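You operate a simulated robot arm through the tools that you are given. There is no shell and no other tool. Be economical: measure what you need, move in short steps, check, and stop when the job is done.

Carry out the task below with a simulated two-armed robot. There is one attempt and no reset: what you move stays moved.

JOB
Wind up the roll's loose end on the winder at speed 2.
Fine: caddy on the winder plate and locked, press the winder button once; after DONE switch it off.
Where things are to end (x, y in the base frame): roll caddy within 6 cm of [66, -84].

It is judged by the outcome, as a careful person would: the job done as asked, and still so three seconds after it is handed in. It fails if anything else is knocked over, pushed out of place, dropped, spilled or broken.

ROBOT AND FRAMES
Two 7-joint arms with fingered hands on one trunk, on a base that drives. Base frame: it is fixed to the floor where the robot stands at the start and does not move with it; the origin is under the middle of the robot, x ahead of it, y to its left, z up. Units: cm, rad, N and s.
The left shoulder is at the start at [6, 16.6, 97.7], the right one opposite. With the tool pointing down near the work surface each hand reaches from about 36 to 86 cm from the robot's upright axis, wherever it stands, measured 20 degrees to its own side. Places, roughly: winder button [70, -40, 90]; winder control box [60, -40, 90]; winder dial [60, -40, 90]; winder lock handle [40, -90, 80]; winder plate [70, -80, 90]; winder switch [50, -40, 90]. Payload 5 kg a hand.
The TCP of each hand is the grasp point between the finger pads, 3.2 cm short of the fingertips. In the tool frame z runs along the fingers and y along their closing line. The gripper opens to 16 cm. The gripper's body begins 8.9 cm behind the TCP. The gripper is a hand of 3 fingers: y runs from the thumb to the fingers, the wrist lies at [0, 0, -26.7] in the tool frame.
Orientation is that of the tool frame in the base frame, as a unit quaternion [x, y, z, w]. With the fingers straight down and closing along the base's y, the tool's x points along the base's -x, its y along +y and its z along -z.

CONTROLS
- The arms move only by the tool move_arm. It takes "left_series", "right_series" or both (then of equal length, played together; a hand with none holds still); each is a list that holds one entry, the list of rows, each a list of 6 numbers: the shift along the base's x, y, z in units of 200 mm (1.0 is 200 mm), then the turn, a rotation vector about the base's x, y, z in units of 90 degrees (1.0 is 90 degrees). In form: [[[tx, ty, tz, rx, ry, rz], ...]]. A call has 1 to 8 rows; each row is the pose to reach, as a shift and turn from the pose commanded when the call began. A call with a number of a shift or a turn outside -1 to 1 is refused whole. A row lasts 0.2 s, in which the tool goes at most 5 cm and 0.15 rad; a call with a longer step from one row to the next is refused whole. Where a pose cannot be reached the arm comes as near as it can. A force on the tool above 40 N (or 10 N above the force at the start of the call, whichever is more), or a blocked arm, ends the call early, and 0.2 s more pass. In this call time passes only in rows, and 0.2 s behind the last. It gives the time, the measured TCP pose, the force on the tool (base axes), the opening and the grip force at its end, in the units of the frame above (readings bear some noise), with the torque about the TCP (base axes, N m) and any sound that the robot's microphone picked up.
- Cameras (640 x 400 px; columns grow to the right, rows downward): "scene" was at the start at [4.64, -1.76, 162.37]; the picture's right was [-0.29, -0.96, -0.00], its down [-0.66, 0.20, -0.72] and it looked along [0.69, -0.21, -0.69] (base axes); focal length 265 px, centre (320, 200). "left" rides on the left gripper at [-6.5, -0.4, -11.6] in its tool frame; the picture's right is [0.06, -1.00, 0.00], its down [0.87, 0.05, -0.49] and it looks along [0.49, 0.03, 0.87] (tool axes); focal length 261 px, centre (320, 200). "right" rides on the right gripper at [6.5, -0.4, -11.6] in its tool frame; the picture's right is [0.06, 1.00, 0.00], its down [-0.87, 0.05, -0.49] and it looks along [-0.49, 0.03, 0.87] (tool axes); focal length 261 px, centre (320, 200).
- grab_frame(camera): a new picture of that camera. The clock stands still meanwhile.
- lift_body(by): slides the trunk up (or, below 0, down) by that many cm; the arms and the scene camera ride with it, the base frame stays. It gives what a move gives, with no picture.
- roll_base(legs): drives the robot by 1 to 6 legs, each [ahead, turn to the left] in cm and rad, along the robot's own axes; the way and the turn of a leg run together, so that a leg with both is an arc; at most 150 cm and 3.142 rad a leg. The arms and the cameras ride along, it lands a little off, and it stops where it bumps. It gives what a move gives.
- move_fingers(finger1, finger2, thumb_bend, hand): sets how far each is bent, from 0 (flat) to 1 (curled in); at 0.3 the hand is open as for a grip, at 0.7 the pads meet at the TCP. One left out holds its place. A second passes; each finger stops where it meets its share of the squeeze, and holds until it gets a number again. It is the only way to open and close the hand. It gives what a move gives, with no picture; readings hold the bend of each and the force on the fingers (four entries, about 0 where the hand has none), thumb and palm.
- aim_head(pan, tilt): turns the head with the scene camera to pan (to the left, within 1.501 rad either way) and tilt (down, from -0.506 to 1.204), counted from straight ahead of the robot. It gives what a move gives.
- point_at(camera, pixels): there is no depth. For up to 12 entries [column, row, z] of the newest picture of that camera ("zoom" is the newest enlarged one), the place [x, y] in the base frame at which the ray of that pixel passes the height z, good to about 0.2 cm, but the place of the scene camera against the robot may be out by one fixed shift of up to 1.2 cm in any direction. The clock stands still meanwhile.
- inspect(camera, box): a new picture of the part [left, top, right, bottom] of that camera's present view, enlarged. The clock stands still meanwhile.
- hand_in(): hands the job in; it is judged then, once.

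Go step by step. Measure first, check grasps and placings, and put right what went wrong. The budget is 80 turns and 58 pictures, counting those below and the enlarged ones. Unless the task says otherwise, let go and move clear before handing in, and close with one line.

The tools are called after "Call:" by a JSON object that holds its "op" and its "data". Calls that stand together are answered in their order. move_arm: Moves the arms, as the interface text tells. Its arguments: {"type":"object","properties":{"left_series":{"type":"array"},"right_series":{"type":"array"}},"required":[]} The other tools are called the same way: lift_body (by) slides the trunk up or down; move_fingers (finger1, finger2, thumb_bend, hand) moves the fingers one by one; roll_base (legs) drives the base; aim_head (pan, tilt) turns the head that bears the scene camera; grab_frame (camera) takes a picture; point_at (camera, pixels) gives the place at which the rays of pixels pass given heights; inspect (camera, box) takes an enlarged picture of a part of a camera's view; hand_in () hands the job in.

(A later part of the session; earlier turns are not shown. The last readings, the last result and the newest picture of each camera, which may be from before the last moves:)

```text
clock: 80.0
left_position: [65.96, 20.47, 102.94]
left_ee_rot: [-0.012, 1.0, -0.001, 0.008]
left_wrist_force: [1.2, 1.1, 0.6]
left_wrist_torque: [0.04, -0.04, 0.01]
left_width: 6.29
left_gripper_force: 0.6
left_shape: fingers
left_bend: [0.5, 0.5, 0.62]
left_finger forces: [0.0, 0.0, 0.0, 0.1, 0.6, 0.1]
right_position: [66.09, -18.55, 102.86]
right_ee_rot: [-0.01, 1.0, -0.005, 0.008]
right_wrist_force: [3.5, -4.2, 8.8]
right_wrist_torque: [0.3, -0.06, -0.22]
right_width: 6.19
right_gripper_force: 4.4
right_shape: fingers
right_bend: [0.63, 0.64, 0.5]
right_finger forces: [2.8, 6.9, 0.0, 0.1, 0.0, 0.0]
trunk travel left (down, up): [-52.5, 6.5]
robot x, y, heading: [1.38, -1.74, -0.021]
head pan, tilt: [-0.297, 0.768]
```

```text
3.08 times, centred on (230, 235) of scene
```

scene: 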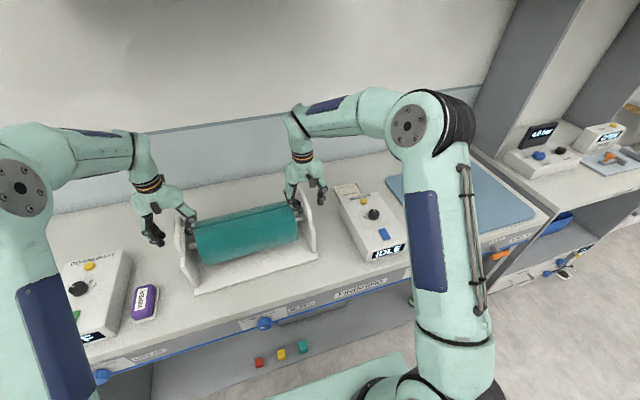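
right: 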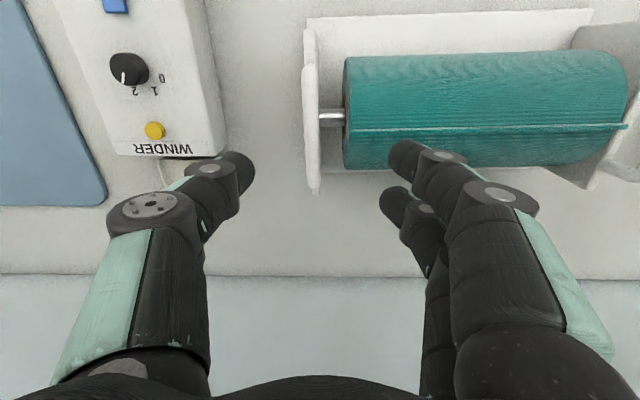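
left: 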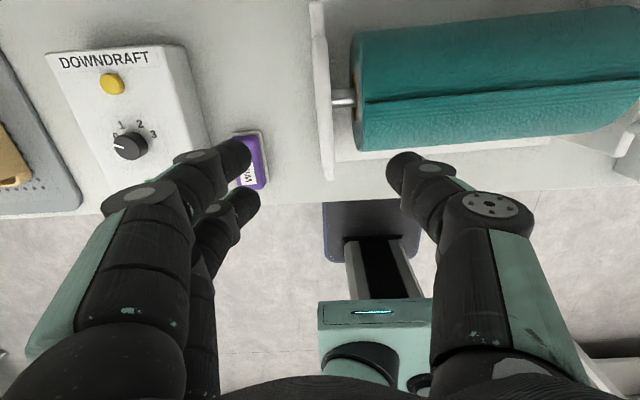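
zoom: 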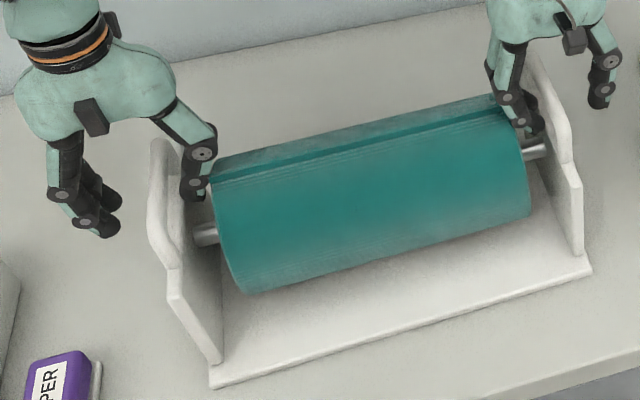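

Both hands straddle their bars with inner digits between roll and board. Closing both grips.

Call:
{"op": "move_fingers", "data": {"hand": "right", "finger1": 0.8, "finger2": 0.8, "thumb_bend": 0.8}}

Call:
{"op": "move_fingers", "data": {"hand": "left", "finger1": 0.8, "finger2": 0.8, "thumb_bend": 0.8}}

Call:
{"op": "move_arm", "data": {"left_series": [[[0, 0, 0.02, 0, 0, 0], [0, 0, 0.06, 0, 0, 0], [0, 0, 0.1, 0, 0, 0]]], "right_series": [[[0, 0, 0.02, 0, 0, 0], [0, 0, 0.06, 0, 0, 0], [0, 0, 0.1, 0, 0, 0]]]}}

Call:
{"op": "inspect", "data": {"camera": "scene", "box": [130, 170, 330, 300]}}

```text
clock: 81.0
left_position: [66.05, 20.45, 102.77]
left_ee_rot: [-0.011, 1.0, 0.0, 0.008]
left_wrist_force: [-0.8, 0.6, 0.2]
left_wrist_torque: [0.03, -0.03, -0.01]
left_width: 6.28
left_gripper_force: 0.0
left_shape: fingers
left_bend: [0.5, 0.5, 0.62]
left_finger forces: [0.0, 0.0, 0.1, 0.0, 0.1, 0.1]
right_position: [65.99, -18.31, 102.6]
right_ee_rot: [-0.011, 1.0, -0.005, 0.005]
right_wrist_force: [-0.7, 1.3, -6.4]
right_wrist_torque: [0.01, 0.01, -0.01]
right_width: 0.41
right_gripper_force: 0.0
right_shape: fingers
right_bend: [0.78, 0.78, 0.72]
right_finger forces: [0.0, 0.0, 0.0, 0.0, 0.0, 0.0]
trunk travel left (down, up): [-52.5, 6.5]
robot x, y, heading: [1.12, -1.31, -0.023]
head pan, tilt: [-0.297, 0.768]
```

```text
clock: 82.0
left_position: [66.07, 20.48, 102.89]
left_ee_rot: [-0.012, 1.0, -0.001, 0.007]
left_wrist_force: [-0.5, -9.8, -6.8]
left_wrist_torque: [0.08, 0.0, 0.02]
left_width: 0.29
left_gripper_force: 11.4
left_shape: fingers
left_bend: [0.73, 0.73, 0.77]
left_finger forces: [0.1, 0.0, 0.0, 0.1, 23.3, 0.0]
right_position: [66.0, -18.33, 102.61]
right_ee_rot: [-0.01, 1.0, -0.005, 0.006]
right_wrist_force: [-0.4, 9.3, 0.6]
right_wrist_torque: [-0.09, 0.0, 0.03]
right_width: 0.36
right_gripper_force: 13.5
right_shape: fingers
right_bend: [0.79, 0.79, 0.73]
right_finger forces: [13.7, 13.5, 0.1, 0.1, 0.0, 0.1]
trunk travel left (down, up): [-52.5, 6.5]
robot x, y, heading: [1.46, -1.06, -0.02]
head pan, tilt: [-0.297, 0.768]
```

```text
clock: 82.8
left_position: [65.94, 20.57, 104.9]
left_ee_rot: [-0.011, 1.0, 0.0, 0.007]
left_wrist_force: [-0.3, -9.6, -6.8]
left_wrist_torque: [0.04, -0.03, 0.03]
left_width: 0.28
left_gripper_force: 11.3
left_shape: fingers
left_bend: [0.73, 0.73, 0.77]
left_finger forces: [0.0, 0.0, 0.1, 0.0, 23.2, 0.1]
right_position: [66.06, -18.36, 104.76]
right_ee_rot: [-0.01, 1.0, -0.005, 0.005]
right_wrist_force: [0.6, 9.0, -6.9]
right_wrist_torque: [-0.11, -0.05, 0.02]
right_width: 0.38
right_gripper_force: 7.0
right_shape: fingers
right_bend: [0.79, 0.79, 0.73]
right_finger forces: [0.0, 13.4, 0.0, 0.0, 0.0, 0.0]
trunk travel left (down, up): [-52.5, 6.5]
robot x, y, heading: [1.42, -1.14, -0.018]
head pan, tilt: [-0.297, 0.768]
```

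```text
3.08 times, centred on (230, 235) of scene
```

zoom: 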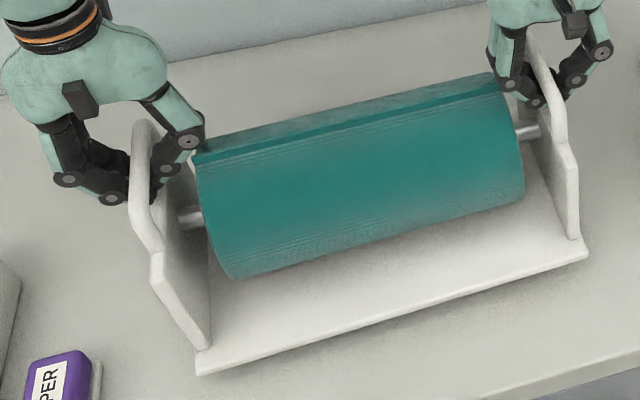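

Both hands have hooked under the bars, and the caddy lifted level (shadow visible, about 7 N each hand). I'll lift another 9 cm and then back away and drive over.

Call:
{"op": "move_arm", "data": {"left_series": [[[0, 0, 0.1, 0, 0, 0], [0, 0, 0.2, 0, 0, 0], [0, 0, 0.3, 0, 0, 0], [0, 0, 0.4, 0, 0, 0], [0, 0, 0.5, 0, 0, 0]]], "right_series": [[[0, 0, 0.1, 0, 0, 0], [0, 0, 0.2, 0, 0, 0], [0, 0, 0.3, 0, 0, 0], [0, 0, 0.4, 0, 0, 0], [0, 0, 0.5, 0, 0, 0]]]}}

Call:
{"op": "roll_base", "data": {"legs": [[-42, 0], [0, -0.78], [0, -0.77]]}}

Call:
{"op": "grab_frame", "data": {"camera": "scene"}}

```text
clock: 84.0
left_position: [66.13, 20.49, 114.93]
left_ee_rot: [-0.011, 1.0, -0.001, 0.008]
left_wrist_force: [0.4, -5.6, -6.3]
left_wrist_torque: [0.05, -0.04, 0.0]
left_width: 0.26
left_gripper_force: 10.9
left_shape: fingers
left_bend: [0.73, 0.73, 0.77]
left_finger forces: [0.0, 0.0, 0.0, 0.0, 21.3, 0.1]
right_position: [65.92, -18.28, 114.72]
right_ee_rot: [-0.01, 1.0, -0.004, 0.005]
right_wrist_force: [0.4, 5.3, -6.2]
right_wrist_torque: [-0.1, -0.01, 0.02]
right_width: 0.39
right_gripper_force: 0.0
right_shape: fingers
right_bend: [0.79, 0.79, 0.73]
right_finger forces: [0.0, 0.0, 0.0, 0.0, 0.1, 0.0]
trunk travel left (down, up): [-52.5, 6.5]
robot x, y, heading: [1.54, -1.05, -0.019]
head pan, tilt: [-0.297, 0.768]
```

```text
clock: 90.7
left_position: [-18.16, -64.87, 114.85]
left_ee_rot: [0.695, 0.719, -0.007, 0.005]
left_wrist_force: [-3.6, 0.0, -6.5]
left_wrist_torque: [0.0, -0.05, -0.04]
left_width: 0.27
left_gripper_force: 0.0
left_shape: fingers
left_bend: [0.73, 0.73, 0.77]
left_finger forces: [0.1, 0.0, 0.1, 0.1, 0.0, 0.0]
right_position: [-57.18, -65.31, 114.63]
right_ee_rot: [0.696, 0.718, -0.008, 0.0]
right_wrist_force: [2.5, 0.3, -5.8]
right_wrist_torque: [0.04, 0.11, -0.01]
right_width: 0.36
right_gripper_force: 0.1
right_shape: fingers
right_bend: [0.79, 0.79, 0.73]
right_finger forces: [0.3, 0.3, 0.0, 0.0, 0.1, 0.1]
trunk travel left (down, up): [-52.5, 6.5]
robot x, y, heading: [-41.17, -0.16, -1.581]
head pan, tilt: [-0.297, 0.768]
```

```text
11 pictures are left
```

scene: 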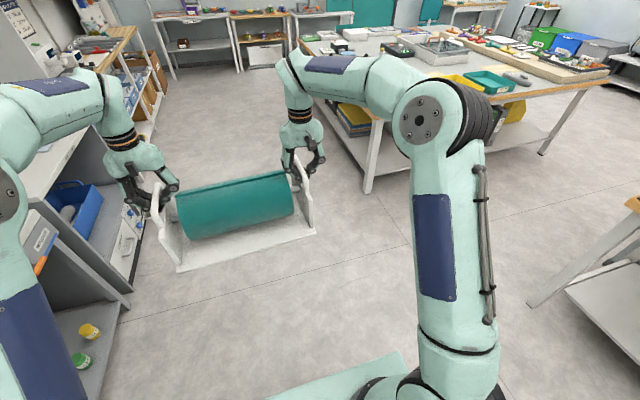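

The caddy hangs level. There's a table ahead to the right; I need to check its position against my path.

Call:
{"op": "point_at", "data": {"camera": "scene", "pixels": [[369, 192, 0], [382, 118, 80], [382, 118, 90], [340, 130, 45], [134, 285, 85], [133, 292, 0], [60, 150, 85], [130, 30, 110]]}}

```text
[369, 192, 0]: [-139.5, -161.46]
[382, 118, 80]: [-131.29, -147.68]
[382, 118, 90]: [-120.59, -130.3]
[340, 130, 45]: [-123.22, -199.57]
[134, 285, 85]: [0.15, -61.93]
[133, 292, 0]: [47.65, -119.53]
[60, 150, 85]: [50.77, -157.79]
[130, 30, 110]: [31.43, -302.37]
```

The table edge is at x<-120, well clear of my path. I'll drive along, turn to face the plate, and stop short for a check.

Call:
{"op": "roll_base", "data": {"legs": [[87.3, 0], [0, 0.79], [0, 0.79]]}}

Call:
{"op": "grab_frame", "data": {"camera": "scene"}}

```text
clock: 99.4
left_position: [23.04, -64.39, 114.82]
left_ee_rot: [-0.018, 1.0, -0.002, 0.008]
left_wrist_force: [-0.3, -3.0, -7.3]
left_wrist_torque: [-0.01, 0.04, 0.0]
left_width: 0.29
left_gripper_force: 0.1
left_shape: fingers
left_bend: [0.73, 0.73, 0.77]
left_finger forces: [0.0, 0.0, 0.1, 0.0, 0.1, 0.0]
right_position: [23.51, -103.18, 114.53]
right_ee_rot: [-0.017, 1.0, -0.005, 0.006]
right_wrist_force: [-0.3, 4.1, -6.9]
right_wrist_torque: [-0.12, 0.0, 0.03]
right_width: 0.36
right_gripper_force: 0.5
right_shape: fingers
right_bend: [0.79, 0.79, 0.73]
right_finger forces: [0.3, 0.5, 0.0, 0.0, 0.1, 0.0]
trunk travel left (down, up): [-52.5, 6.5]
robot x, y, heading: [-41.13, -87.07, -0.007]
head pan, tilt: [-0.297, 0.768]
```

```text
10 pictures are left
```

scene: 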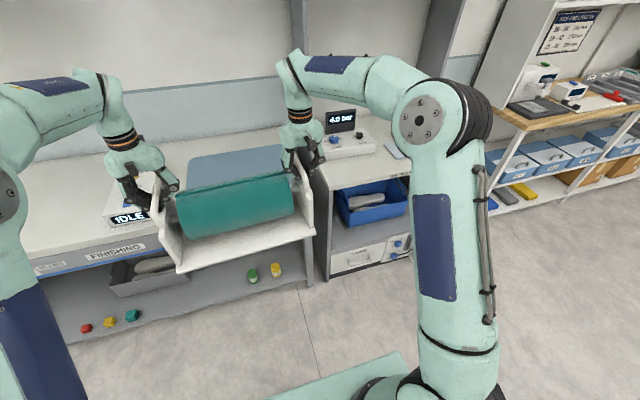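

The caddy is centred at (23.3,-83.8), lined up with the plate. The partition is at x≈86, so it's clear. Rolling forward 42.5 cm.

Call:
{"op": "roll_base", "data": {"legs": [[42.5, 0.004]]}}

Call:
{"op": "grab_frame", "data": {"camera": "scene"}}

```text
clock: 102.1
left_position: [65.75, -64.2, 114.81]
left_ee_rot: [-0.02, 1.0, -0.001, 0.007]
left_wrist_force: [0.3, -3.0, -6.9]
left_wrist_torque: [0.02, 0.0, 0.01]
left_width: 0.27
left_gripper_force: 0.1
left_shape: fingers
left_bend: [0.73, 0.73, 0.77]
left_finger forces: [0.1, 0.0, 0.0, 0.1, 0.0, 0.0]
right_position: [66.4, -102.94, 114.63]
right_ee_rot: [-0.02, 1.0, -0.005, 0.004]
right_wrist_force: [0.4, 2.7, -6.1]
right_wrist_torque: [-0.1, 0.04, 0.0]
right_width: 0.32
right_gripper_force: 0.1
right_shape: fingers
right_bend: [0.79, 0.79, 0.73]
right_finger forces: [0.4, 0.5, 0.1, 0.1, 0.0, 0.0]
trunk travel left (down, up): [-52.5, 6.5]
robot x, y, heading: [1.27, -87.3, -0.001]
head pan, tilt: [-0.297, 0.768]
```

```text
9 pictures are left
```

scene: 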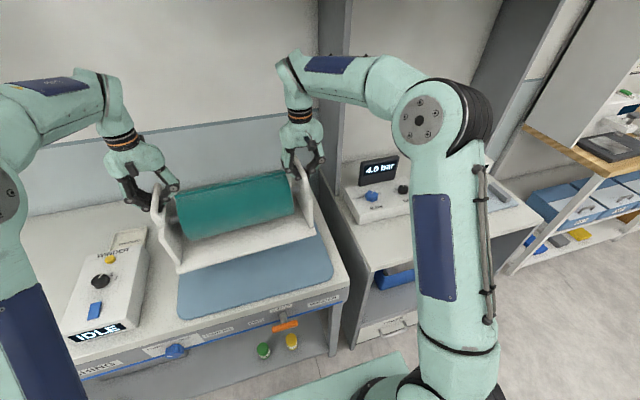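

The caddy hovers centred at (66.1,-83.6) over the plate, between the winder box and the bench end. Lowering both hands together.

Call:
{"op": "move_arm", "data": {"left_series": [[[0, -0.015, -0.12, 0, 0, 0], [0, -0.015, -0.24, 0, 0, 0], [0, -0.015, -0.36, 0, 0, 0], [0, -0.015, -0.44, 0, 0, 0], [0, -0.015, -0.48, 0, 0, 0], [0, -0.015, -0.5, 0, 0, 0], [0, -0.015, -0.52, 0, 0, 0]]], "right_series": [[[0, -0.015, -0.12, 0, 0, 0], [0, -0.015, -0.24, 0, 0, 0], [0, -0.015, -0.36, 0, 0, 0], [0, -0.015, -0.44, 0, 0, 0], [0, -0.015, -0.48, 0, 0, 0], [0, -0.015, -0.5, 0, 0, 0], [0, -0.015, -0.52, 0, 0, 0]]]}}

```text
clock: 103.7
left_position: [65.61, -64.56, 104.3]
left_ee_rot: [-0.021, 1.0, 0.0, 0.007]
left_wrist_force: [-0.1, -1.9, -6.5]
left_wrist_torque: [0.02, 0.03, -0.01]
left_width: 0.27
left_gripper_force: 0.0
left_shape: fingers
left_bend: [0.73, 0.73, 0.77]
left_finger forces: [0.0, 0.0, 0.0, 0.0, 0.0, 0.0]
right_position: [66.19, -103.29, 104.13]
right_ee_rot: [-0.019, 1.0, -0.005, 0.005]
right_wrist_force: [-0.4, 1.7, -6.1]
right_wrist_torque: [-0.11, 0.04, -0.01]
right_width: 0.33
right_gripper_force: 0.1
right_shape: fingers
right_bend: [0.79, 0.79, 0.73]
right_finger forces: [0.2, 0.3, 0.1, 0.0, 0.1, 0.0]
trunk travel left (down, up): [-52.5, 6.5]
robot x, y, heading: [1.34, -87.2, -0.002]
head pan, tilt: [-0.297, 0.768]
```

The hands still carry the weight, so I'll lower further in small steps.

Call:
{"op": "move_arm", "data": {"left_series": [[[0, 0, -0.02, 0, 0, 0], [0, 0, -0.04, 0, 0, 0], [0, 0, -0.06, 0, 0, 0], [0, 0, -0.075, 0, 0, 0]]], "right_series": [[[0, 0, -0.02, 0, 0, 0], [0, 0, -0.04, 0, 0, 0], [0, 0, -0.06, 0, 0, 0], [0, 0, -0.075, 0, 0, 0]]]}}

```text
clock: 104.7
left_position: [65.59, -64.51, 102.94]
left_ee_rot: [-0.02, 1.0, -0.001, 0.007]
left_wrist_force: [0.2, -3.0, -1.0]
left_wrist_torque: [-0.01, -0.05, 0.01]
left_width: 0.28
left_gripper_force: 0.2
left_shape: fingers
left_bend: [0.73, 0.73, 0.78]
left_finger forces: [0.0, 0.1, 0.1, 0.1, 0.0, 0.0]
right_position: [66.19, -103.4, 102.8]
right_ee_rot: [-0.02, 1.0, -0.005, 0.005]
right_wrist_force: [-0.5, 1.2, -4.1]
right_wrist_torque: [-0.08, 0.02, 0.0]
right_width: 0.33
right_gripper_force: 0.0
right_shape: fingers
right_bend: [0.79, 0.79, 0.73]
right_finger forces: [0.1, 0.2, 0.0, 0.0, 0.0, 0.0]
trunk travel left (down, up): [-52.5, 6.5]
robot x, y, heading: [1.16, -87.11, 0.001]
head pan, tilt: [-0.297, 0.768]
```

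Left load is gone and right is nearly gone, so it's touching down. Lowering slightly more, then looking.

Call:
{"op": "move_arm", "data": {"left_series": [[[0, 0, -0.015, 0, 0, 0], [0, 0, -0.025, 0, 0, 0]]], "right_series": [[[0, 0, -0.02, 0, 0, 0], [0, 0, -0.035, 0, 0, 0]]]}}

Call:
{"op": "grab_frame", "data": {"camera": "scene"}}

```text
clock: 105.3
left_position: [65.65, -64.47, 102.46]
left_ee_rot: [-0.021, 1.0, -0.001, 0.008]
left_wrist_force: [0.6, 1.9, 8.4]
left_wrist_torque: [0.04, 0.08, 0.0]
left_width: 0.25
left_gripper_force: 0.1
left_shape: fingers
left_bend: [0.74, 0.74, 0.79]
left_finger forces: [0.0, 0.0, 0.1, 0.0, 0.0, 0.0]
right_position: [66.21, -103.41, 102.2]
right_ee_rot: [-0.019, 1.0, -0.004, 0.005]
right_wrist_force: [-0.1, 0.2, 0.4]
right_wrist_torque: [-0.02, 0.0, 0.0]
right_width: 0.34
right_gripper_force: 0.1
right_shape: fingers
right_bend: [0.79, 0.79, 0.73]
right_finger forces: [0.0, 0.0, 0.0, 0.1, 0.0, 0.0]
trunk travel left (down, up): [-52.5, 6.5]
robot x, y, heading: [1.14, -86.81, -0.003]
head pan, tilt: [-0.297, 0.768]
```

```text
8 pictures are left
```

scene: 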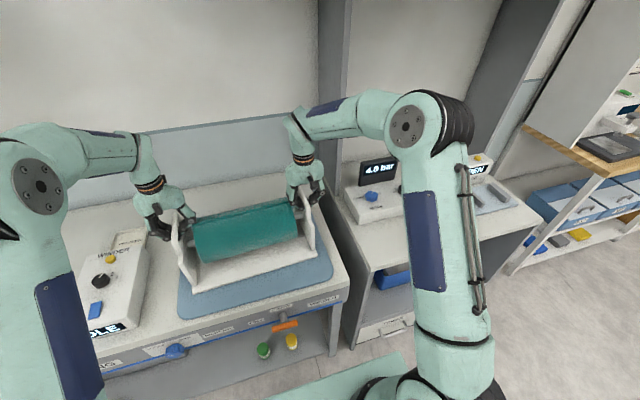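

The caddy sits on the plate, centred at about (66,-83.9). I'll release (inner digits only to 0.62) and raise both hands.

Call:
{"op": "move_fingers", "data": {"hand": "left", "finger1": 0.5, "finger2": 0.5, "thumb_bend": 0.62}}

Call:
{"op": "move_fingers", "data": {"hand": "right", "finger1": 0.62, "finger2": 0.62, "thumb_bend": 0.5}}

Call:
{"op": "move_arm", "data": {"left_series": [[[0, 0, 0.05, 0, 0, 0], [0, 0, 0.15, 0, 0, 0], [0, 0, 0.3, 0, 0, 0], [0, 0, 0.5, 0, 0, 0], [0, 0, 0.72, 0, 0, 0], [0, 0, 0.9, 0, 0, 0]]], "right_series": [[[0, 0, 0.05, 0, 0, 0], [0, 0, 0.15, 0, 0, 0], [0, 0, 0.3, 0, 0, 0], [0, 0, 0.5, 0, 0, 0], [0, 0, 0.72, 0, 0, 0], [0, 0, 0.9, 0, 0, 0]]]}}

Call:
{"op": "inspect", "data": {"camera": "scene", "box": [60, 180, 380, 380]}}

```text
clock: 106.3
left_position: [65.47, -64.46, 102.64]
left_ee_rot: [-0.021, 1.0, -0.001, 0.01]
left_wrist_force: [2.9, 14.1, 33.5]
left_wrist_torque: [-1.32, 0.01, 0.14]
left_width: 5.28
left_gripper_force: 21.9
left_shape: fingers
left_bend: [0.5, 0.5, 0.66]
left_finger forces: [0.0, 0.0, 0.0, 0.1, 43.2, 0.0]
right_position: [66.05, -103.21, 102.27]
right_ee_rot: [-0.02, 1.0, -0.007, 0.007]
right_wrist_force: [-0.5, -2.9, 2.1]
right_wrist_torque: [-0.11, -0.01, 0.03]
right_width: 0.36
right_gripper_force: 0.1
right_shape: fingers
right_bend: [0.79, 0.79, 0.73]
right_finger forces: [0.0, 0.0, 0.1, 0.0, 0.1, 0.0]
trunk travel left (down, up): [-52.5, 6.5]
robot x, y, heading: [1.43, -87.53, -0.0]
head pan, tilt: [-0.297, 0.768]
```

```text
clock: 107.3
left_position: [65.42, -64.45, 102.67]
left_ee_rot: [-0.021, 1.0, -0.001, 0.009]
left_wrist_force: [11.8, 14.0, 29.7]
left_wrist_torque: [-1.17, -0.05, 0.51]
left_width: 5.27
left_gripper_force: 21.4
left_shape: fingers
left_bend: [0.5, 0.5, 0.66]
left_finger forces: [0.0, 0.0, 0.1, 0.0, 41.7, 0.0]
right_position: [66.16, -103.32, 102.27]
right_ee_rot: [-0.019, 1.0, -0.004, 0.009]
right_wrist_force: [7.1, -6.9, 34.4]
right_wrist_torque: [0.69, -0.09, -0.18]
right_width: 4.56
right_gripper_force: 18.4
right_shape: fingers
right_bend: [0.75, 0.75, 0.5]
right_finger forces: [11.6, 25.3, 0.1, 0.0, 0.1, 0.0]
trunk travel left (down, up): [-52.5, 6.5]
robot x, y, heading: [1.3, -87.29, 0.002]
head pan, tilt: [-0.297, 0.768]
```

```text
clock: 108.7
left_position: [65.51, -64.72, 120.47]
left_ee_rot: [-0.021, 1.0, -0.001, 0.008]
left_wrist_force: [-0.7, 0.4, 0.6]
left_wrist_torque: [0.01, -0.01, -0.03]
left_width: 6.28
left_gripper_force: 0.0
left_shape: fingers
left_bend: [0.5, 0.5, 0.62]
left_finger forces: [0.0, 0.0, 0.1, 0.1, 0.1, 0.0]
right_position: [66.15, -103.47, 120.02]
right_ee_rot: [-0.019, 1.0, -0.005, 0.006]
right_wrist_force: [-0.2, -0.3, -0.3]
right_wrist_torque: [-0.01, 0.0, 0.0]
right_width: 6.31
right_gripper_force: 0.1
right_shape: fingers
right_bend: [0.62, 0.62, 0.5]
right_finger forces: [0.0, 0.1, 0.1, 0.0, 0.0, 0.0]
trunk travel left (down, up): [-52.5, 6.5]
robot x, y, heading: [0.83, -87.69, -0.001]
head pan, tilt: [-0.297, 0.768]
```

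```text
2.00 times, centred on (220, 280) of scene
```

zoom: 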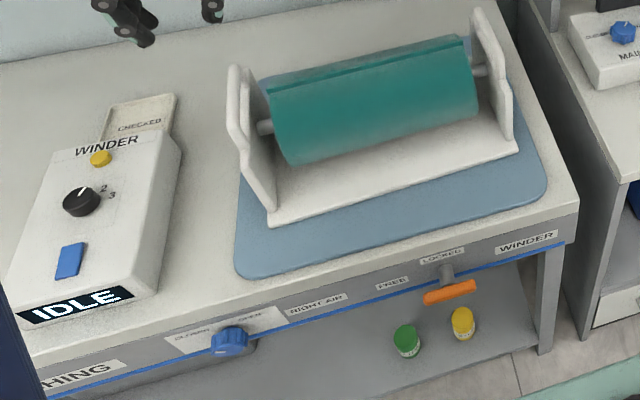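

The caddy is on the plate squarely and the lock T-bar is horizontal (FREE). I'll locate the caddy corners and the lock bar from this view.

Call:
{"op": "point_at", "data": {"camera": "zoom", "pixels": [[268, 223, 86.5], [517, 151, 86.5], [450, 293, 78], [450, 293, 82], [425, 300, 80], [475, 287, 80], [446, 270, 82], [576, 200, 85.3], [236, 275, 86], [548, 190, 86]]}}

```text
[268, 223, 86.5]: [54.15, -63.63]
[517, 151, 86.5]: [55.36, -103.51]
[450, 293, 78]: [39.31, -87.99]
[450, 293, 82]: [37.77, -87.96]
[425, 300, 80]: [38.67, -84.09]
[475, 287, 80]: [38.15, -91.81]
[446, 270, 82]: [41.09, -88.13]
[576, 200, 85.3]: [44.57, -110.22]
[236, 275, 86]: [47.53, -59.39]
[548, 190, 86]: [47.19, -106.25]
```

The bar's centre is at (40.2,-87.9,76.3) with ends at ±4 cm, and the caddy is well placed at about (66.5,-83.6). I'll back up 15 cm, make a thumb-poker with the right hand, and go above the bar's right end to push it down (clockwise to LOCKED).

Call:
{"op": "roll_base", "data": {"legs": [[-15, 0]]}}

Call:
{"op": "move_fingers", "data": {"hand": "right", "finger1": 0.0, "finger2": 0.0, "thumb_bend": 0.7}}

```text
clock: 110.0
left_position: [50.42, -64.61, 120.54]
left_ee_rot: [-0.021, 1.0, -0.002, 0.009]
left_wrist_force: [0.3, 0.4, 0.3]
left_wrist_torque: [0.0, -0.07, -0.02]
left_width: 6.28
left_gripper_force: 0.1
left_shape: fingers
left_bend: [0.5, 0.5, 0.62]
left_finger forces: [0.1, 0.0, 0.0, 0.1, 0.1, 0.1]
right_position: [51.08, -103.36, 120.24]
right_ee_rot: [-0.02, 1.0, -0.005, 0.007]
right_wrist_force: [-0.7, -0.8, 0.0]
right_wrist_torque: [-0.01, -0.03, 0.05]
right_width: 6.3
right_gripper_force: 0.1
right_shape: fingers
right_bend: [0.62, 0.62, 0.5]
right_finger forces: [0.1, 0.0, 0.0, 0.0, 0.0, 0.0]
trunk travel left (down, up): [-52.5, 6.5]
robot x, y, heading: [-13.22, -87.71, -0.005]
head pan, tilt: [-0.297, 0.768]
```

```text
clock: 111.0
left_position: [50.53, -64.43, 120.47]
left_ee_rot: [-0.021, 1.0, 0.0, 0.007]
left_wrist_force: [-0.5, -0.8, 0.2]
left_wrist_torque: [-0.02, 0.01, 0.02]
left_width: 6.3
left_gripper_force: 0.1
left_shape: fingers
left_bend: [0.5, 0.5, 0.62]
left_finger forces: [0.0, 0.1, 0.1, 0.1, 0.0, 0.0]
right_position: [51.15, -103.36, 120.05]
right_ee_rot: [-0.02, 1.0, -0.005, 0.005]
right_wrist_force: [0.6, 0.4, 0.3]
right_wrist_torque: [0.0, -0.01, -0.01]
right_width: 12.56
right_gripper_force: 0.0
right_shape: fingers
right_bend: [0.0, 0.0, 0.7]
right_finger forces: [0.0, 0.1, 0.0, 0.0, 0.0, 0.0]
trunk travel left (down, up): [-52.5, 6.5]
robot x, y, heading: [-13.44, -87.4, -0.002]
head pan, tilt: [-0.297, 0.768]
```

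Moving the thumb over the bar's right end, in front of the bench edge.

Call:
{"op": "move_arm", "data": {"right_series": [[[-0.15, 0.17, 0, 0, 0, 0], [-0.3, 0.34, 0, 0, 0, 0], [-0.45, 0.51, 0, 0, 0, 0], [-0.595, 0.685, 0, 0, 0, 0], [-0.595, 0.685, -0.24, 0, 0, 0], [-0.595, 0.685, -0.48, 0, 0, 0], [-0.595, 0.685, -0.72, 0, 0, 0], [-0.595, 0.685, -0.95, 0, 0, 0]]]}}

Call:
{"op": "move_arm", "data": {"right_series": [[[0, 0, -0.2, 0, 0, 0], [0, 0, -0.4, 0, 0, 0], [0, 0, -0.6, 0, 0, 0], [0, 0, -0.8, 0, 0, 0]]]}}

Call:
{"op": "grab_frame", "data": {"camera": "scene"}}

```text
clock: 112.8
left_position: [50.58, -64.48, 120.41]
left_ee_rot: [-0.02, 1.0, 0.0, 0.007]
left_wrist_force: [-0.6, -0.6, 0.1]
left_wrist_torque: [-0.01, 0.01, 0.02]
left_width: 6.25
left_gripper_force: 0.1
left_shape: fingers
left_bend: [0.5, 0.5, 0.62]
left_finger forces: [0.0, 0.0, 0.0, 0.1, 0.1, 0.1]
right_position: [39.1, -89.57, 100.96]
right_ee_rot: [-0.02, 1.0, -0.005, 0.005]
right_wrist_force: [0.1, -0.5, 0.1]
right_wrist_torque: [-0.02, 0.03, -0.02]
right_width: 12.54
right_gripper_force: 0.0
right_shape: fingers
right_bend: [0.0, 0.0, 0.7]
right_finger forces: [0.1, 0.0, 0.0, 0.0, 0.0, 0.0]
trunk travel left (down, up): [-52.5, 6.5]
robot x, y, heading: [-13.62, -87.24, -0.003]
head pan, tilt: [-0.297, 0.768]
```

```text
clock: 113.8
left_position: [50.53, -64.48, 120.46]
left_ee_rot: [-0.02, 1.0, -0.001, 0.008]
left_wrist_force: [0.0, 0.5, 0.2]
left_wrist_torque: [0.01, -0.03, 0.01]
left_width: 6.27
left_gripper_force: 0.1
left_shape: fingers
left_bend: [0.5, 0.5, 0.62]
left_finger forces: [0.1, 0.1, 0.0, 0.1, 0.0, 0.0]
right_position: [39.38, -89.63, 85.0]
right_ee_rot: [-0.02, 1.0, -0.005, 0.006]
right_wrist_force: [0.3, 0.1, -0.5]
right_wrist_torque: [-0.01, 0.0, -0.01]
right_width: 12.56
right_gripper_force: 0.1
right_shape: fingers
right_bend: [0.0, 0.0, 0.7]
right_finger forces: [0.0, 0.1, 0.0, 0.0, 0.0, 0.1]
trunk travel left (down, up): [-52.5, 6.5]
robot x, y, heading: [-13.6, -87.03, -0.001]
head pan, tilt: [-0.297, 0.768]
```

```text
6 pictures are left
```

scene: 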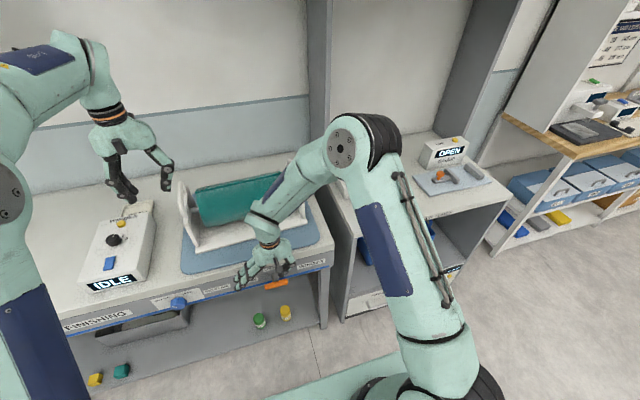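

The hand is in front of the bench, directly above the lock bar, with no contact. Now pushing the right end down and around along its arc.

Call:
{"op": "move_arm", "data": {"right_series": [[[0, 0, -0.2, 0, 0, 0], [0, -0.01, -0.28, 0, 0, 0], [0, -0.02, -0.35, 0, 0, 0], [0, -0.01, -0.42, 0, 0, 0], [0, 0.03, -0.47, 0, 0, 0], [0, 0.065, -0.485, 0, 0, 0], [0, 0.09, -0.485, 0, 0, 0]]]}}

Call:
{"op": "inspect", "data": {"camera": "scene", "box": [210, 220, 340, 320]}}

```text
clock: 115.4
left_position: [50.6, -64.63, 120.48]
left_ee_rot: [-0.021, 1.0, -0.001, 0.008]
left_wrist_force: [0.3, -0.2, 0.6]
left_wrist_torque: [-0.04, 0.03, 0.0]
left_width: 6.26
left_gripper_force: 0.0
left_shape: fingers
left_bend: [0.5, 0.5, 0.62]
left_finger forces: [0.1, 0.0, 0.0, 0.1, 0.0, 0.0]
right_position: [39.16, -88.15, 75.4]
right_ee_rot: [-0.019, 1.0, -0.006, 0.005]
right_wrist_force: [-1.2, -13.7, 9.2]
right_wrist_torque: [-0.43, 0.01, -0.08]
right_width: 13.56
right_gripper_force: 7.0
right_shape: fingers
right_bend: [0.0, 0.0, 0.68]
right_finger forces: [0.0, 0.0, 0.0, 0.1, 13.8, 0.0]
trunk travel left (down, up): [-52.5, 6.5]
robot x, y, heading: [-14.05, -87.03, -0.007]
head pan, tilt: [-0.297, 0.768]
```

```text
4.00 times, centred on (275, 270) of scene
```

zoom: 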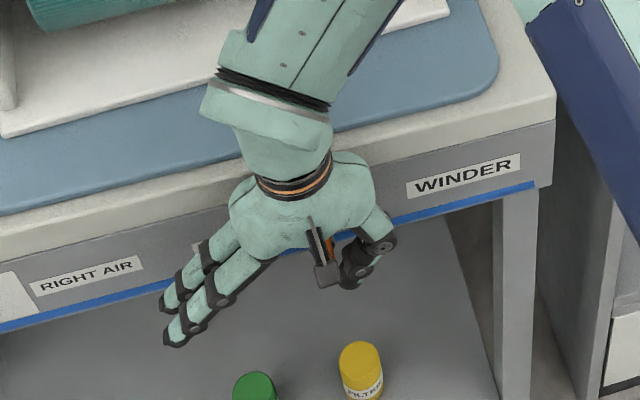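

The orange bar now shows nearly vertical beside the thumb, with 14 N of resistance. I'll push a little more, then withdraw and check.

Call:
{"op": "move_arm", "data": {"right_series": [[[0, 0.03, 0, 0, 0, 0], [0, 0.06, 0, 0, 0, 0], [0, 0.08, 0.01, 0, 0, 0]]]}}

Call:
{"op": "move_arm", "data": {"right_series": [[[0, -0.15, 0, 0, 0, 0], [-0.05, -0.3, 0.1, 0, 0, 0], [-0.05, -0.3, 0.34, 0, 0, 0], [-0.05, -0.3, 0.58, 0, 0, 0], [-0.05, -0.3, 0.82, 0, 0, 0], [-0.05, -0.4, 1.0, 0, 0, 0]]]}}

Call:
{"op": "move_arm", "data": {"right_series": [[[0, 0, 0.24, 0, 0, 0], [0, 0, 0.48, 0, 0, 0], [0, 0, 0.72, 0, 0, 0], [-0.1, -0.2, 0.8, 0, 0, 0], [-0.2, -0.4, 0.8, 0, 0, 0]]]}}

Call:
{"op": "inspect", "data": {"camera": "scene", "box": [60, 160, 350, 330]}}

```text
clock: 116.2
left_position: [50.4, -64.56, 120.64]
left_ee_rot: [-0.022, 1.0, 0.0, 0.007]
left_wrist_force: [0.3, -0.6, 0.3]
left_wrist_torque: [-0.04, 0.03, 0.04]
left_width: 6.31
left_gripper_force: 0.0
left_shape: fingers
left_bend: [0.5, 0.5, 0.62]
left_finger forces: [0.0, 0.1, 0.1, 0.1, 0.0, 0.0]
right_position: [39.13, -86.44, 75.6]
right_ee_rot: [-0.021, 1.0, -0.005, 0.005]
right_wrist_force: [-7.1, -22.4, 13.0]
right_wrist_torque: [-0.86, 0.13, -0.3]
right_width: 15.21
right_gripper_force: 11.9
right_shape: fingers
right_bend: [0.0, 0.0, 0.66]
right_finger forces: [0.0, 0.1, 0.0, 0.0, 23.4, 0.0]
trunk travel left (down, up): [-52.5, 6.5]
robot x, y, heading: [-13.54, -87.01, -0.001]
head pan, tilt: [-0.297, 0.768]
```

```text
clock: 117.6
left_position: [50.61, -64.62, 120.5]
left_ee_rot: [-0.021, 1.0, -0.001, 0.008]
left_wrist_force: [0.2, -0.6, 0.2]
left_wrist_torque: [0.03, 0.01, -0.01]
left_width: 6.28
left_gripper_force: 0.0
left_shape: fingers
left_bend: [0.5, 0.5, 0.62]
left_finger forces: [0.1, 0.1, 0.0, 0.0, 0.1, 0.0]
right_position: [38.19, -94.37, 95.41]
right_ee_rot: [-0.019, 1.0, -0.005, 0.005]
right_wrist_force: [0.4, -0.3, 0.8]
right_wrist_torque: [0.01, 0.0, 0.03]
right_width: 12.6
right_gripper_force: 0.0
right_shape: fingers
right_bend: [0.0, 0.0, 0.7]
right_finger forces: [0.1, 0.0, 0.0, 0.1, 0.1, 0.0]
trunk travel left (down, up): [-52.5, 6.5]
robot x, y, heading: [-13.53, -87.73, -0.004]
head pan, tilt: [-0.297, 0.768]
```

```text
clock: 118.8
left_position: [50.48, -64.66, 120.55]
left_ee_rot: [-0.022, 1.0, 0.0, 0.009]
left_wrist_force: [-0.5, -1.0, 0.4]
left_wrist_torque: [-0.01, -0.03, 0.01]
left_width: 6.29
left_gripper_force: 0.1
left_shape: fingers
left_bend: [0.5, 0.5, 0.62]
left_finger forces: [0.0, 0.0, 0.0, 0.0, 0.0, 0.0]
right_position: [34.21, -102.46, 111.51]
right_ee_rot: [-0.02, 1.0, -0.005, 0.006]
right_wrist_force: [-0.9, 1.0, 0.2]
right_wrist_torque: [-0.01, -0.01, 0.02]
right_width: 12.56
right_gripper_force: 0.0
right_shape: fingers
right_bend: [0.0, 0.0, 0.7]
right_finger forces: [0.0, 0.0, 0.0, 0.0, 0.1, 0.0]
trunk travel left (down, up): [-52.5, 6.5]
robot x, y, heading: [-13.5, -87.22, 0.001]
head pan, tilt: [-0.297, 0.768]
```

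```text
2.21 times, centred on (205, 245) of scene
```

zoom: 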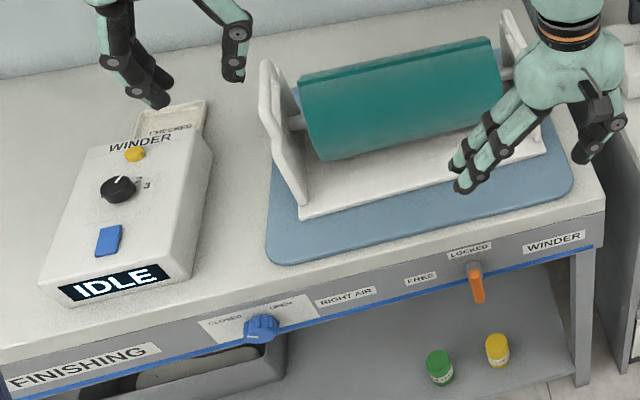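

The handle is now vertical under LOCKED, the caddy is seated and the display is IDLE. I'll roll forward and ready the left hand's thumb over the yellow button.

Call:
{"op": "move_fingers", "data": {"hand": "left", "finger1": 1.0, "finger2": 1.0, "thumb_bend": 0.7}}

Call:
{"op": "roll_base", "data": {"legs": [[15, 0]]}}

Call:
{"op": "move_arm", "data": {"left_series": [[[0, 0.24, 0, 0, 0, 0], [0, 0.48, 0, 0, 0, 0], [0.05, 0.72, 0, 0, 0, 0], [0.1, 0.95, 0, 0, 0, 0]]]}}

```text
clock: 119.8
left_position: [50.52, -64.51, 120.53]
left_ee_rot: [-0.021, 1.0, -0.001, 0.007]
left_wrist_force: [0.6, 0.6, -0.1]
left_wrist_torque: [0.0, 0.0, -0.02]
left_width: 1.25
left_gripper_force: 0.1
left_shape: fingers
left_bend: [0.82, 0.82, 0.69]
left_finger forces: [0.0, 0.1, 0.0, 0.0, 0.1, 0.1]
right_position: [34.22, -102.35, 111.42]
right_ee_rot: [-0.02, 1.0, -0.006, 0.006]
right_wrist_force: [-0.1, -0.3, -0.1]
right_wrist_torque: [0.0, 0.0, 0.0]
right_width: 12.56
right_gripper_force: 0.1
right_shape: fingers
right_bend: [0.0, 0.0, 0.7]
right_finger forces: [0.0, 0.0, 0.0, 0.0, 0.1, 0.1]
trunk travel left (down, up): [-52.5, 6.5]
robot x, y, heading: [-13.3, -86.98, 0.001]
head pan, tilt: [-0.297, 0.768]
```

```text
clock: 121.2
left_position: [65.89, -64.29, 120.41]
left_ee_rot: [-0.021, 1.0, -0.001, 0.008]
left_wrist_force: [0.4, -0.4, -0.5]
left_wrist_torque: [-0.04, 0.06, -0.02]
left_width: 1.32
left_gripper_force: 0.0
left_shape: fingers
left_bend: [0.82, 0.82, 0.69]
left_finger forces: [0.0, 0.0, 0.0, 0.0, 0.0, 0.0]
right_position: [49.49, -102.32, 111.42]
right_ee_rot: [-0.022, 1.0, -0.005, 0.004]
right_wrist_force: [0.5, 0.1, 0.1]
right_wrist_torque: [-0.01, 0.06, -0.03]
right_width: 12.58
right_gripper_force: 0.1
right_shape: fingers
right_bend: [0.0, 0.0, 0.7]
right_finger forces: [0.0, 0.1, 0.0, 0.1, 0.0, 0.0]
trunk travel left (down, up): [-52.5, 6.5]
robot x, y, heading: [1.42, -87.52, -0.0]
head pan, tilt: [-0.297, 0.768]
```

```text
clock: 122.2
left_position: [67.7, -45.44, 120.45]
left_ee_rot: [-0.021, 1.0, -0.001, 0.008]
left_wrist_force: [1.1, 0.4, -0.8]
left_wrist_torque: [0.0, 0.01, -0.03]
left_width: 1.38
left_gripper_force: 0.1
left_shape: fingers
left_bend: [0.83, 0.83, 0.69]
left_finger forces: [0.1, 0.0, 0.0, 0.0, 0.0, 0.0]
right_position: [49.32, -102.16, 111.55]
right_ee_rot: [-0.021, 1.0, -0.005, 0.005]
right_wrist_force: [0.0, -0.1, 0.5]
right_wrist_torque: [0.0, -0.02, 0.01]
right_width: 12.57
right_gripper_force: 0.0
right_shape: fingers
right_bend: [0.0, 0.0, 0.7]
right_finger forces: [0.1, 0.0, 0.0, 0.1, 0.0, 0.0]
trunk travel left (down, up): [-52.5, 6.5]
robot x, y, heading: [1.26, -87.21, 0.002]
head pan, tilt: [-0.297, 0.768]
```

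The curling fingers stopped against the thumb (0.82), so I'll open the thumb, finish curling, then re-bend the thumb and move above the button.

Call:
{"op": "move_fingers", "data": {"hand": "left", "finger1": 1.0, "finger2": 1.0, "thumb_bend": 0.4}}

Call:
{"op": "move_fingers", "data": {"hand": "left", "thumb_bend": 0.7}}

Call:
{"op": "move_arm", "data": {"left_series": [[[0.05, 0.2, -0.05, 0, 0, 0], [0.05, 0.252, -0.25, 0, 0, 0], [0.05, 0.252, -0.48, 0, 0, 0], [0.05, 0.252, -0.7, 0, 0, 0], [0.05, 0.252, -0.9, 0, 0, 0]]]}}

Call:
{"op": "inspect", "data": {"camera": "scene", "box": [20, 200, 180, 360]}}

```text
clock: 123.2
left_position: [67.55, -45.43, 120.38]
left_ee_rot: [-0.022, 1.0, -0.001, 0.008]
left_wrist_force: [-0.6, -0.6, -0.9]
left_wrist_torque: [-0.03, -0.02, 0.0]
left_width: 6.54
left_gripper_force: 0.0
left_shape: fingers
left_bend: [1.0, 1.0, 0.4]
left_finger forces: [0.1, 0.0, 0.1, 0.1, 0.0, 0.0]
right_position: [49.26, -102.28, 111.42]
right_ee_rot: [-0.021, 1.0, -0.006, 0.005]
right_wrist_force: [-0.3, 0.4, -1.2]
right_wrist_torque: [0.02, -0.01, 0.03]
right_width: 12.6
right_gripper_force: 0.1
right_shape: fingers
right_bend: [0.0, 0.0, 0.7]
right_finger forces: [0.1, 0.1, 0.0, 0.0, 0.0, 0.1]
trunk travel left (down, up): [-52.5, 6.5]
robot x, y, heading: [1.42, -87.06, -0.003]
head pan, tilt: [-0.297, 0.768]
```

```text
clock: 124.2
left_position: [67.61, -45.39, 120.46]
left_ee_rot: [-0.022, 1.0, -0.001, 0.008]
left_wrist_force: [-0.2, 0.8, -0.4]
left_wrist_torque: [-0.03, 0.01, -0.02]
left_width: 4.56
left_gripper_force: 0.1
left_shape: fingers
left_bend: [1.0, 1.0, 0.7]
left_finger forces: [0.0, 0.1, 0.0, 0.0, 0.0, 0.0]
right_position: [49.3, -102.34, 111.5]
right_ee_rot: [-0.02, 1.0, -0.005, 0.006]
right_wrist_force: [0.1, 0.9, -0.6]
right_wrist_torque: [0.0, -0.03, -0.01]
right_width: 12.54
right_gripper_force: 0.0
right_shape: fingers
right_bend: [0.0, 0.0, 0.7]
right_finger forces: [0.0, 0.1, 0.0, 0.0, 0.1, 0.0]
trunk travel left (down, up): [-52.5, 6.5]
robot x, y, heading: [1.61, -87.36, -0.001]
head pan, tilt: [-0.297, 0.768]
```

```text
clock: 125.4
left_position: [68.77, -40.35, 102.32]
left_ee_rot: [-0.022, 1.0, -0.002, 0.007]
left_wrist_force: [0.0, -0.4, 0.1]
left_wrist_torque: [0.02, 0.03, 0.01]
left_width: 4.57
left_gripper_force: 0.0
left_shape: fingers
left_bend: [1.0, 1.0, 0.7]
left_finger forces: [0.0, 0.0, 0.0, 0.1, 0.0, 0.1]
right_position: [49.35, -102.19, 111.56]
right_ee_rot: [-0.021, 1.0, -0.005, 0.006]
right_wrist_force: [0.2, -0.1, -0.3]
right_wrist_torque: [-0.03, 0.01, -0.01]
right_width: 12.56
right_gripper_force: 0.0
right_shape: fingers
right_bend: [0.0, 0.0, 0.7]
right_finger forces: [0.0, 0.0, 0.1, 0.0, 0.0, 0.0]
trunk travel left (down, up): [-52.5, 6.5]
robot x, y, heading: [1.8, -87.01, -0.004]
head pan, tilt: [-0.297, 0.768]
```

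```text
2.50 times, centred on (100, 280) of scene
```

zoom: 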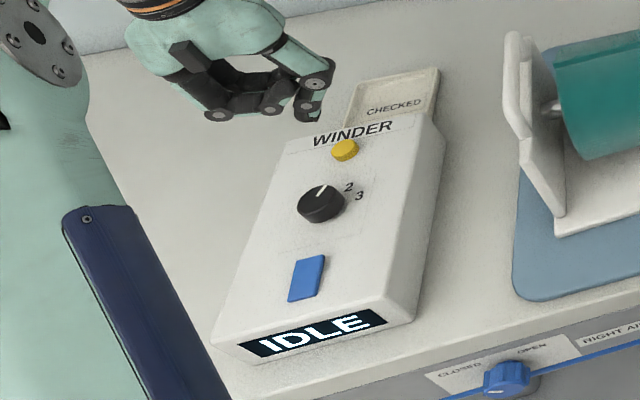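

The dial still points at 2 and the display says IDLE. I'll check the thumb tip (zoom 311,118) against the button (345,150).

Call:
{"op": "point_at", "data": {"camera": "zoom", "pixels": [[311, 119, 99], [345, 149, 92.3], [308, 276, 92.2]]}}

```text
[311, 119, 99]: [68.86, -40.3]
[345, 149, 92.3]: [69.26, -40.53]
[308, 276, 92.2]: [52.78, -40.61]
```

The tip and the button match within 0.4 cm. I'll nudge x by +0.3 and press down until the force stop.

Call:
{"op": "move_arm", "data": {"left_series": [[[0.015, -0.01, -0.15, 0, 0, 0], [0.015, -0.01, -0.25, 0, 0, 0], [0.015, -0.01, -0.28, 0, 0, 0], [0.015, -0.01, -0.31, 0, 0, 0], [0.015, -0.01, -0.34, 0, 0, 0], [0.015, -0.01, -0.37, 0, 0, 0]]]}}

Call:
{"op": "move_arm", "data": {"left_series": [[[0, 0, 0.15, 0, 0, 0], [0, 0, 0.3, 0, 0, 0], [0, 0, 0.4, 0, 0, 0], [0, 0, 0.4, 0, 0, 0], [0, 0, 0.4, 0, 0, 0]]]}}

```text
clock: 126.8
left_position: [68.98, -40.8, 95.46]
left_ee_rot: [-0.022, 1.0, -0.001, 0.011]
left_wrist_force: [-1.9, -7.0, 24.8]
left_wrist_torque: [-0.48, 0.2, 0.04]
left_width: 4.47
left_gripper_force: 12.5
left_shape: fingers
left_bend: [1.0, 1.0, 0.71]
left_finger forces: [0.0, 0.0, 0.0, 0.1, 24.8, 0.0]
right_position: [49.23, -102.39, 111.59]
right_ee_rot: [-0.019, 1.0, -0.005, 0.006]
right_wrist_force: [0.2, -0.3, 0.1]
right_wrist_torque: [-0.05, -0.06, 0.01]
right_width: 12.58
right_gripper_force: 0.0
right_shape: fingers
right_bend: [0.0, 0.0, 0.7]
right_finger forces: [0.0, 0.0, 0.1, 0.0, 0.0, 0.0]
trunk travel left (down, up): [-52.5, 6.5]
robot x, y, heading: [1.6, -86.72, -0.0]
head pan, tilt: [-0.297, 0.768]
heard: click
```

```text
clock: 128.0
left_position: [68.94, -40.56, 102.89]
left_ee_rot: [-0.021, 1.0, -0.001, 0.008]
left_wrist_force: [-0.1, -0.4, 0.7]
left_wrist_torque: [-0.03, -0.01, 0.01]
left_width: 4.58
left_gripper_force: 0.1
left_shape: fingers
left_bend: [1.0, 1.0, 0.7]
left_finger forces: [0.1, 0.1, 0.0, 0.1, 0.0, 0.1]
right_position: [49.36, -102.24, 111.41]
right_ee_rot: [-0.021, 1.0, -0.006, 0.005]
right_wrist_force: [0.1, -0.1, 0.5]
right_wrist_torque: [0.03, 0.0, 0.03]
right_width: 12.57
right_gripper_force: 0.1
right_shape: fingers
right_bend: [0.0, 0.0, 0.7]
right_finger forces: [0.0, 0.1, 0.0, 0.0, 0.0, 0.1]
trunk travel left (down, up): [-52.5, 6.5]
robot x, y, heading: [1.39, -86.97, 0.001]
head pan, tilt: [-0.297, 0.768]
```

A click was heard. I'll move the hand above the switch and wait, listening for completion.

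Call:
{"op": "move_arm", "data": {"left_series": [[[-0.2, 0, 0.05, 0, 0, 0], [-0.4, 0, 0.05, 0, 0, 0], [-0.6, 0, 0.05, 0, 0, 0], [-0.83, 0.005, 0.05, 0, 0, 0], [-0.83, 0.005, 0.05, 0, 0, 0], [-0.83, 0.005, 0.05, 0, 0, 0], [-0.83, 0.005, 0.05, 0, 0, 0], [-0.83, 0.005, 0.05, 0, 0, 0]]]}}

Call:
{"op": "move_arm", "data": {"left_series": [[[0, 0, 0, 0, 0, 0], [0, 0, 0, 0, 0, 0], [0, 0, 0, 0, 0, 0], [0, 0, 0, 0, 0, 0], [0, 0, 0, 0, 0, 0], [0, 0, 0, 0, 0, 0], [0, 0, 0, 0, 0, 0], [0, 0, 0, 0, 0, 0]]]}}

Call:
{"op": "move_arm", "data": {"left_series": [[[0, 0, 0, 0, 0, 0], [0, 0, 0, 0, 0, 0], [0, 0, 0, 0, 0, 0], [0, 0, 0, 0, 0, 0], [0, 0, 0, 0, 0, 0], [0, 0, 0, 0, 0, 0], [0, 0, 0, 0, 0, 0], [0, 0, 0, 0, 0, 0]]]}}

Call:
{"op": "move_arm", "data": {"left_series": [[[0, 0, 0, 0, 0, 0], [0, 0, 0, 0, 0, 0], [0, 0, 0, 0, 0, 0], [0, 0, 0, 0, 0, 0], [0, 0, 0, 0, 0, 0], [0, 0, 0, 0, 0, 0], [0, 0, 0, 0, 0, 0], [0, 0, 0, 0, 0, 0]]]}}

```text
clock: 129.8
left_position: [52.43, -40.45, 104.1]
left_ee_rot: [-0.021, 1.0, 0.0, 0.009]
left_wrist_force: [0.0, -0.2, -0.9]
left_wrist_torque: [0.04, -0.04, -0.03]
left_width: 4.53
left_gripper_force: 0.0
left_shape: fingers
left_bend: [1.0, 1.0, 0.7]
left_finger forces: [0.0, 0.0, 0.0, 0.1, 0.0, 0.0]
right_position: [49.42, -102.2, 111.45]
right_ee_rot: [-0.021, 1.0, -0.006, 0.005]
right_wrist_force: [0.4, -0.3, -0.3]
right_wrist_torque: [0.01, 0.0, -0.03]
right_width: 12.57
right_gripper_force: 0.0
right_shape: fingers
right_bend: [0.0, 0.0, 0.7]
right_finger forces: [0.1, 0.0, 0.1, 0.1, 0.0, 0.0]
trunk travel left (down, up): [-52.5, 6.5]
robot x, y, heading: [1.85, -87.18, 0.0]
head pan, tilt: [-0.297, 0.768]
```

```text
clock: 131.6
left_position: [52.26, -40.57, 104.06]
left_ee_rot: [-0.022, 1.0, -0.001, 0.008]
left_wrist_force: [0.6, 0.0, 0.3]
left_wrist_torque: [0.0, 0.0, 0.02]
left_width: 4.53
left_gripper_force: 0.0
left_shape: fingers
left_bend: [1.0, 1.0, 0.7]
left_finger forces: [0.1, 0.0, 0.0, 0.0, 0.0, 0.0]
right_position: [49.28, -102.33, 111.5]
right_ee_rot: [-0.021, 1.0, -0.005, 0.006]
right_wrist_force: [-2.2, 0.2, -0.7]
right_wrist_torque: [0.01, 0.01, 0.02]
right_width: 12.56
right_gripper_force: 0.1
right_shape: fingers
right_bend: [0.0, 0.0, 0.7]
right_finger forces: [0.0, 0.1, 0.1, 0.0, 0.1, 0.0]
trunk travel left (down, up): [-52.5, 6.5]
robot x, y, heading: [1.56, -87.35, -0.003]
head pan, tilt: [-0.297, 0.768]
```

```text
clock: 133.4
left_position: [52.37, -40.46, 104.01]
left_ee_rot: [-0.022, 1.0, 0.0, 0.008]
left_wrist_force: [-0.1, -0.7, -0.1]
left_wrist_torque: [-0.03, 0.0, 0.0]
left_width: 4.57
left_gripper_force: 0.0
left_shape: fingers
left_bend: [1.0, 1.0, 0.7]
left_finger forces: [0.0, 0.0, 0.0, 0.0, 0.0, 0.0]
right_position: [49.31, -102.31, 111.52]
right_ee_rot: [-0.02, 1.0, -0.005, 0.005]
right_wrist_force: [-0.4, 0.2, 0.3]
right_wrist_torque: [-0.02, 0.01, 0.03]
right_width: 12.58
right_gripper_force: 0.0
right_shape: fingers
right_bend: [0.0, 0.0, 0.7]
right_finger forces: [0.1, 0.0, 0.0, 0.0, 0.0, 0.0]
trunk travel left (down, up): [-52.5, 6.5]
robot x, y, heading: [1.46, -87.38, -0.002]
head pan, tilt: [-0.297, 0.768]
```

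```text
clock: 135.2
left_position: [52.45, -40.48, 104.06]
left_ee_rot: [-0.022, 1.0, 0.0, 0.008]
left_wrist_force: [-0.5, -0.5, 0.8]
left_wrist_torque: [0.0, 0.0, -0.01]
left_width: 4.55
left_gripper_force: 0.1
left_shape: fingers
left_bend: [1.0, 1.0, 0.7]
left_finger forces: [0.0, 0.0, 0.1, 0.1, 0.0, 0.0]
right_position: [49.2, -102.33, 111.55]
right_ee_rot: [-0.021, 1.0, -0.005, 0.004]
right_wrist_force: [0.5, -0.1, 0.1]
right_wrist_torque: [0.02, 0.01, 0.01]
right_width: 12.58
right_gripper_force: 0.1
right_shape: fingers
right_bend: [0.0, 0.0, 0.7]
right_finger forces: [0.1, 0.1, 0.1, 0.0, 0.1, 0.0]
trunk travel left (down, up): [-52.5, 6.5]
robot x, y, heading: [1.52, -86.83, -0.004]
head pan, tilt: [-0.297, 0.768]
```

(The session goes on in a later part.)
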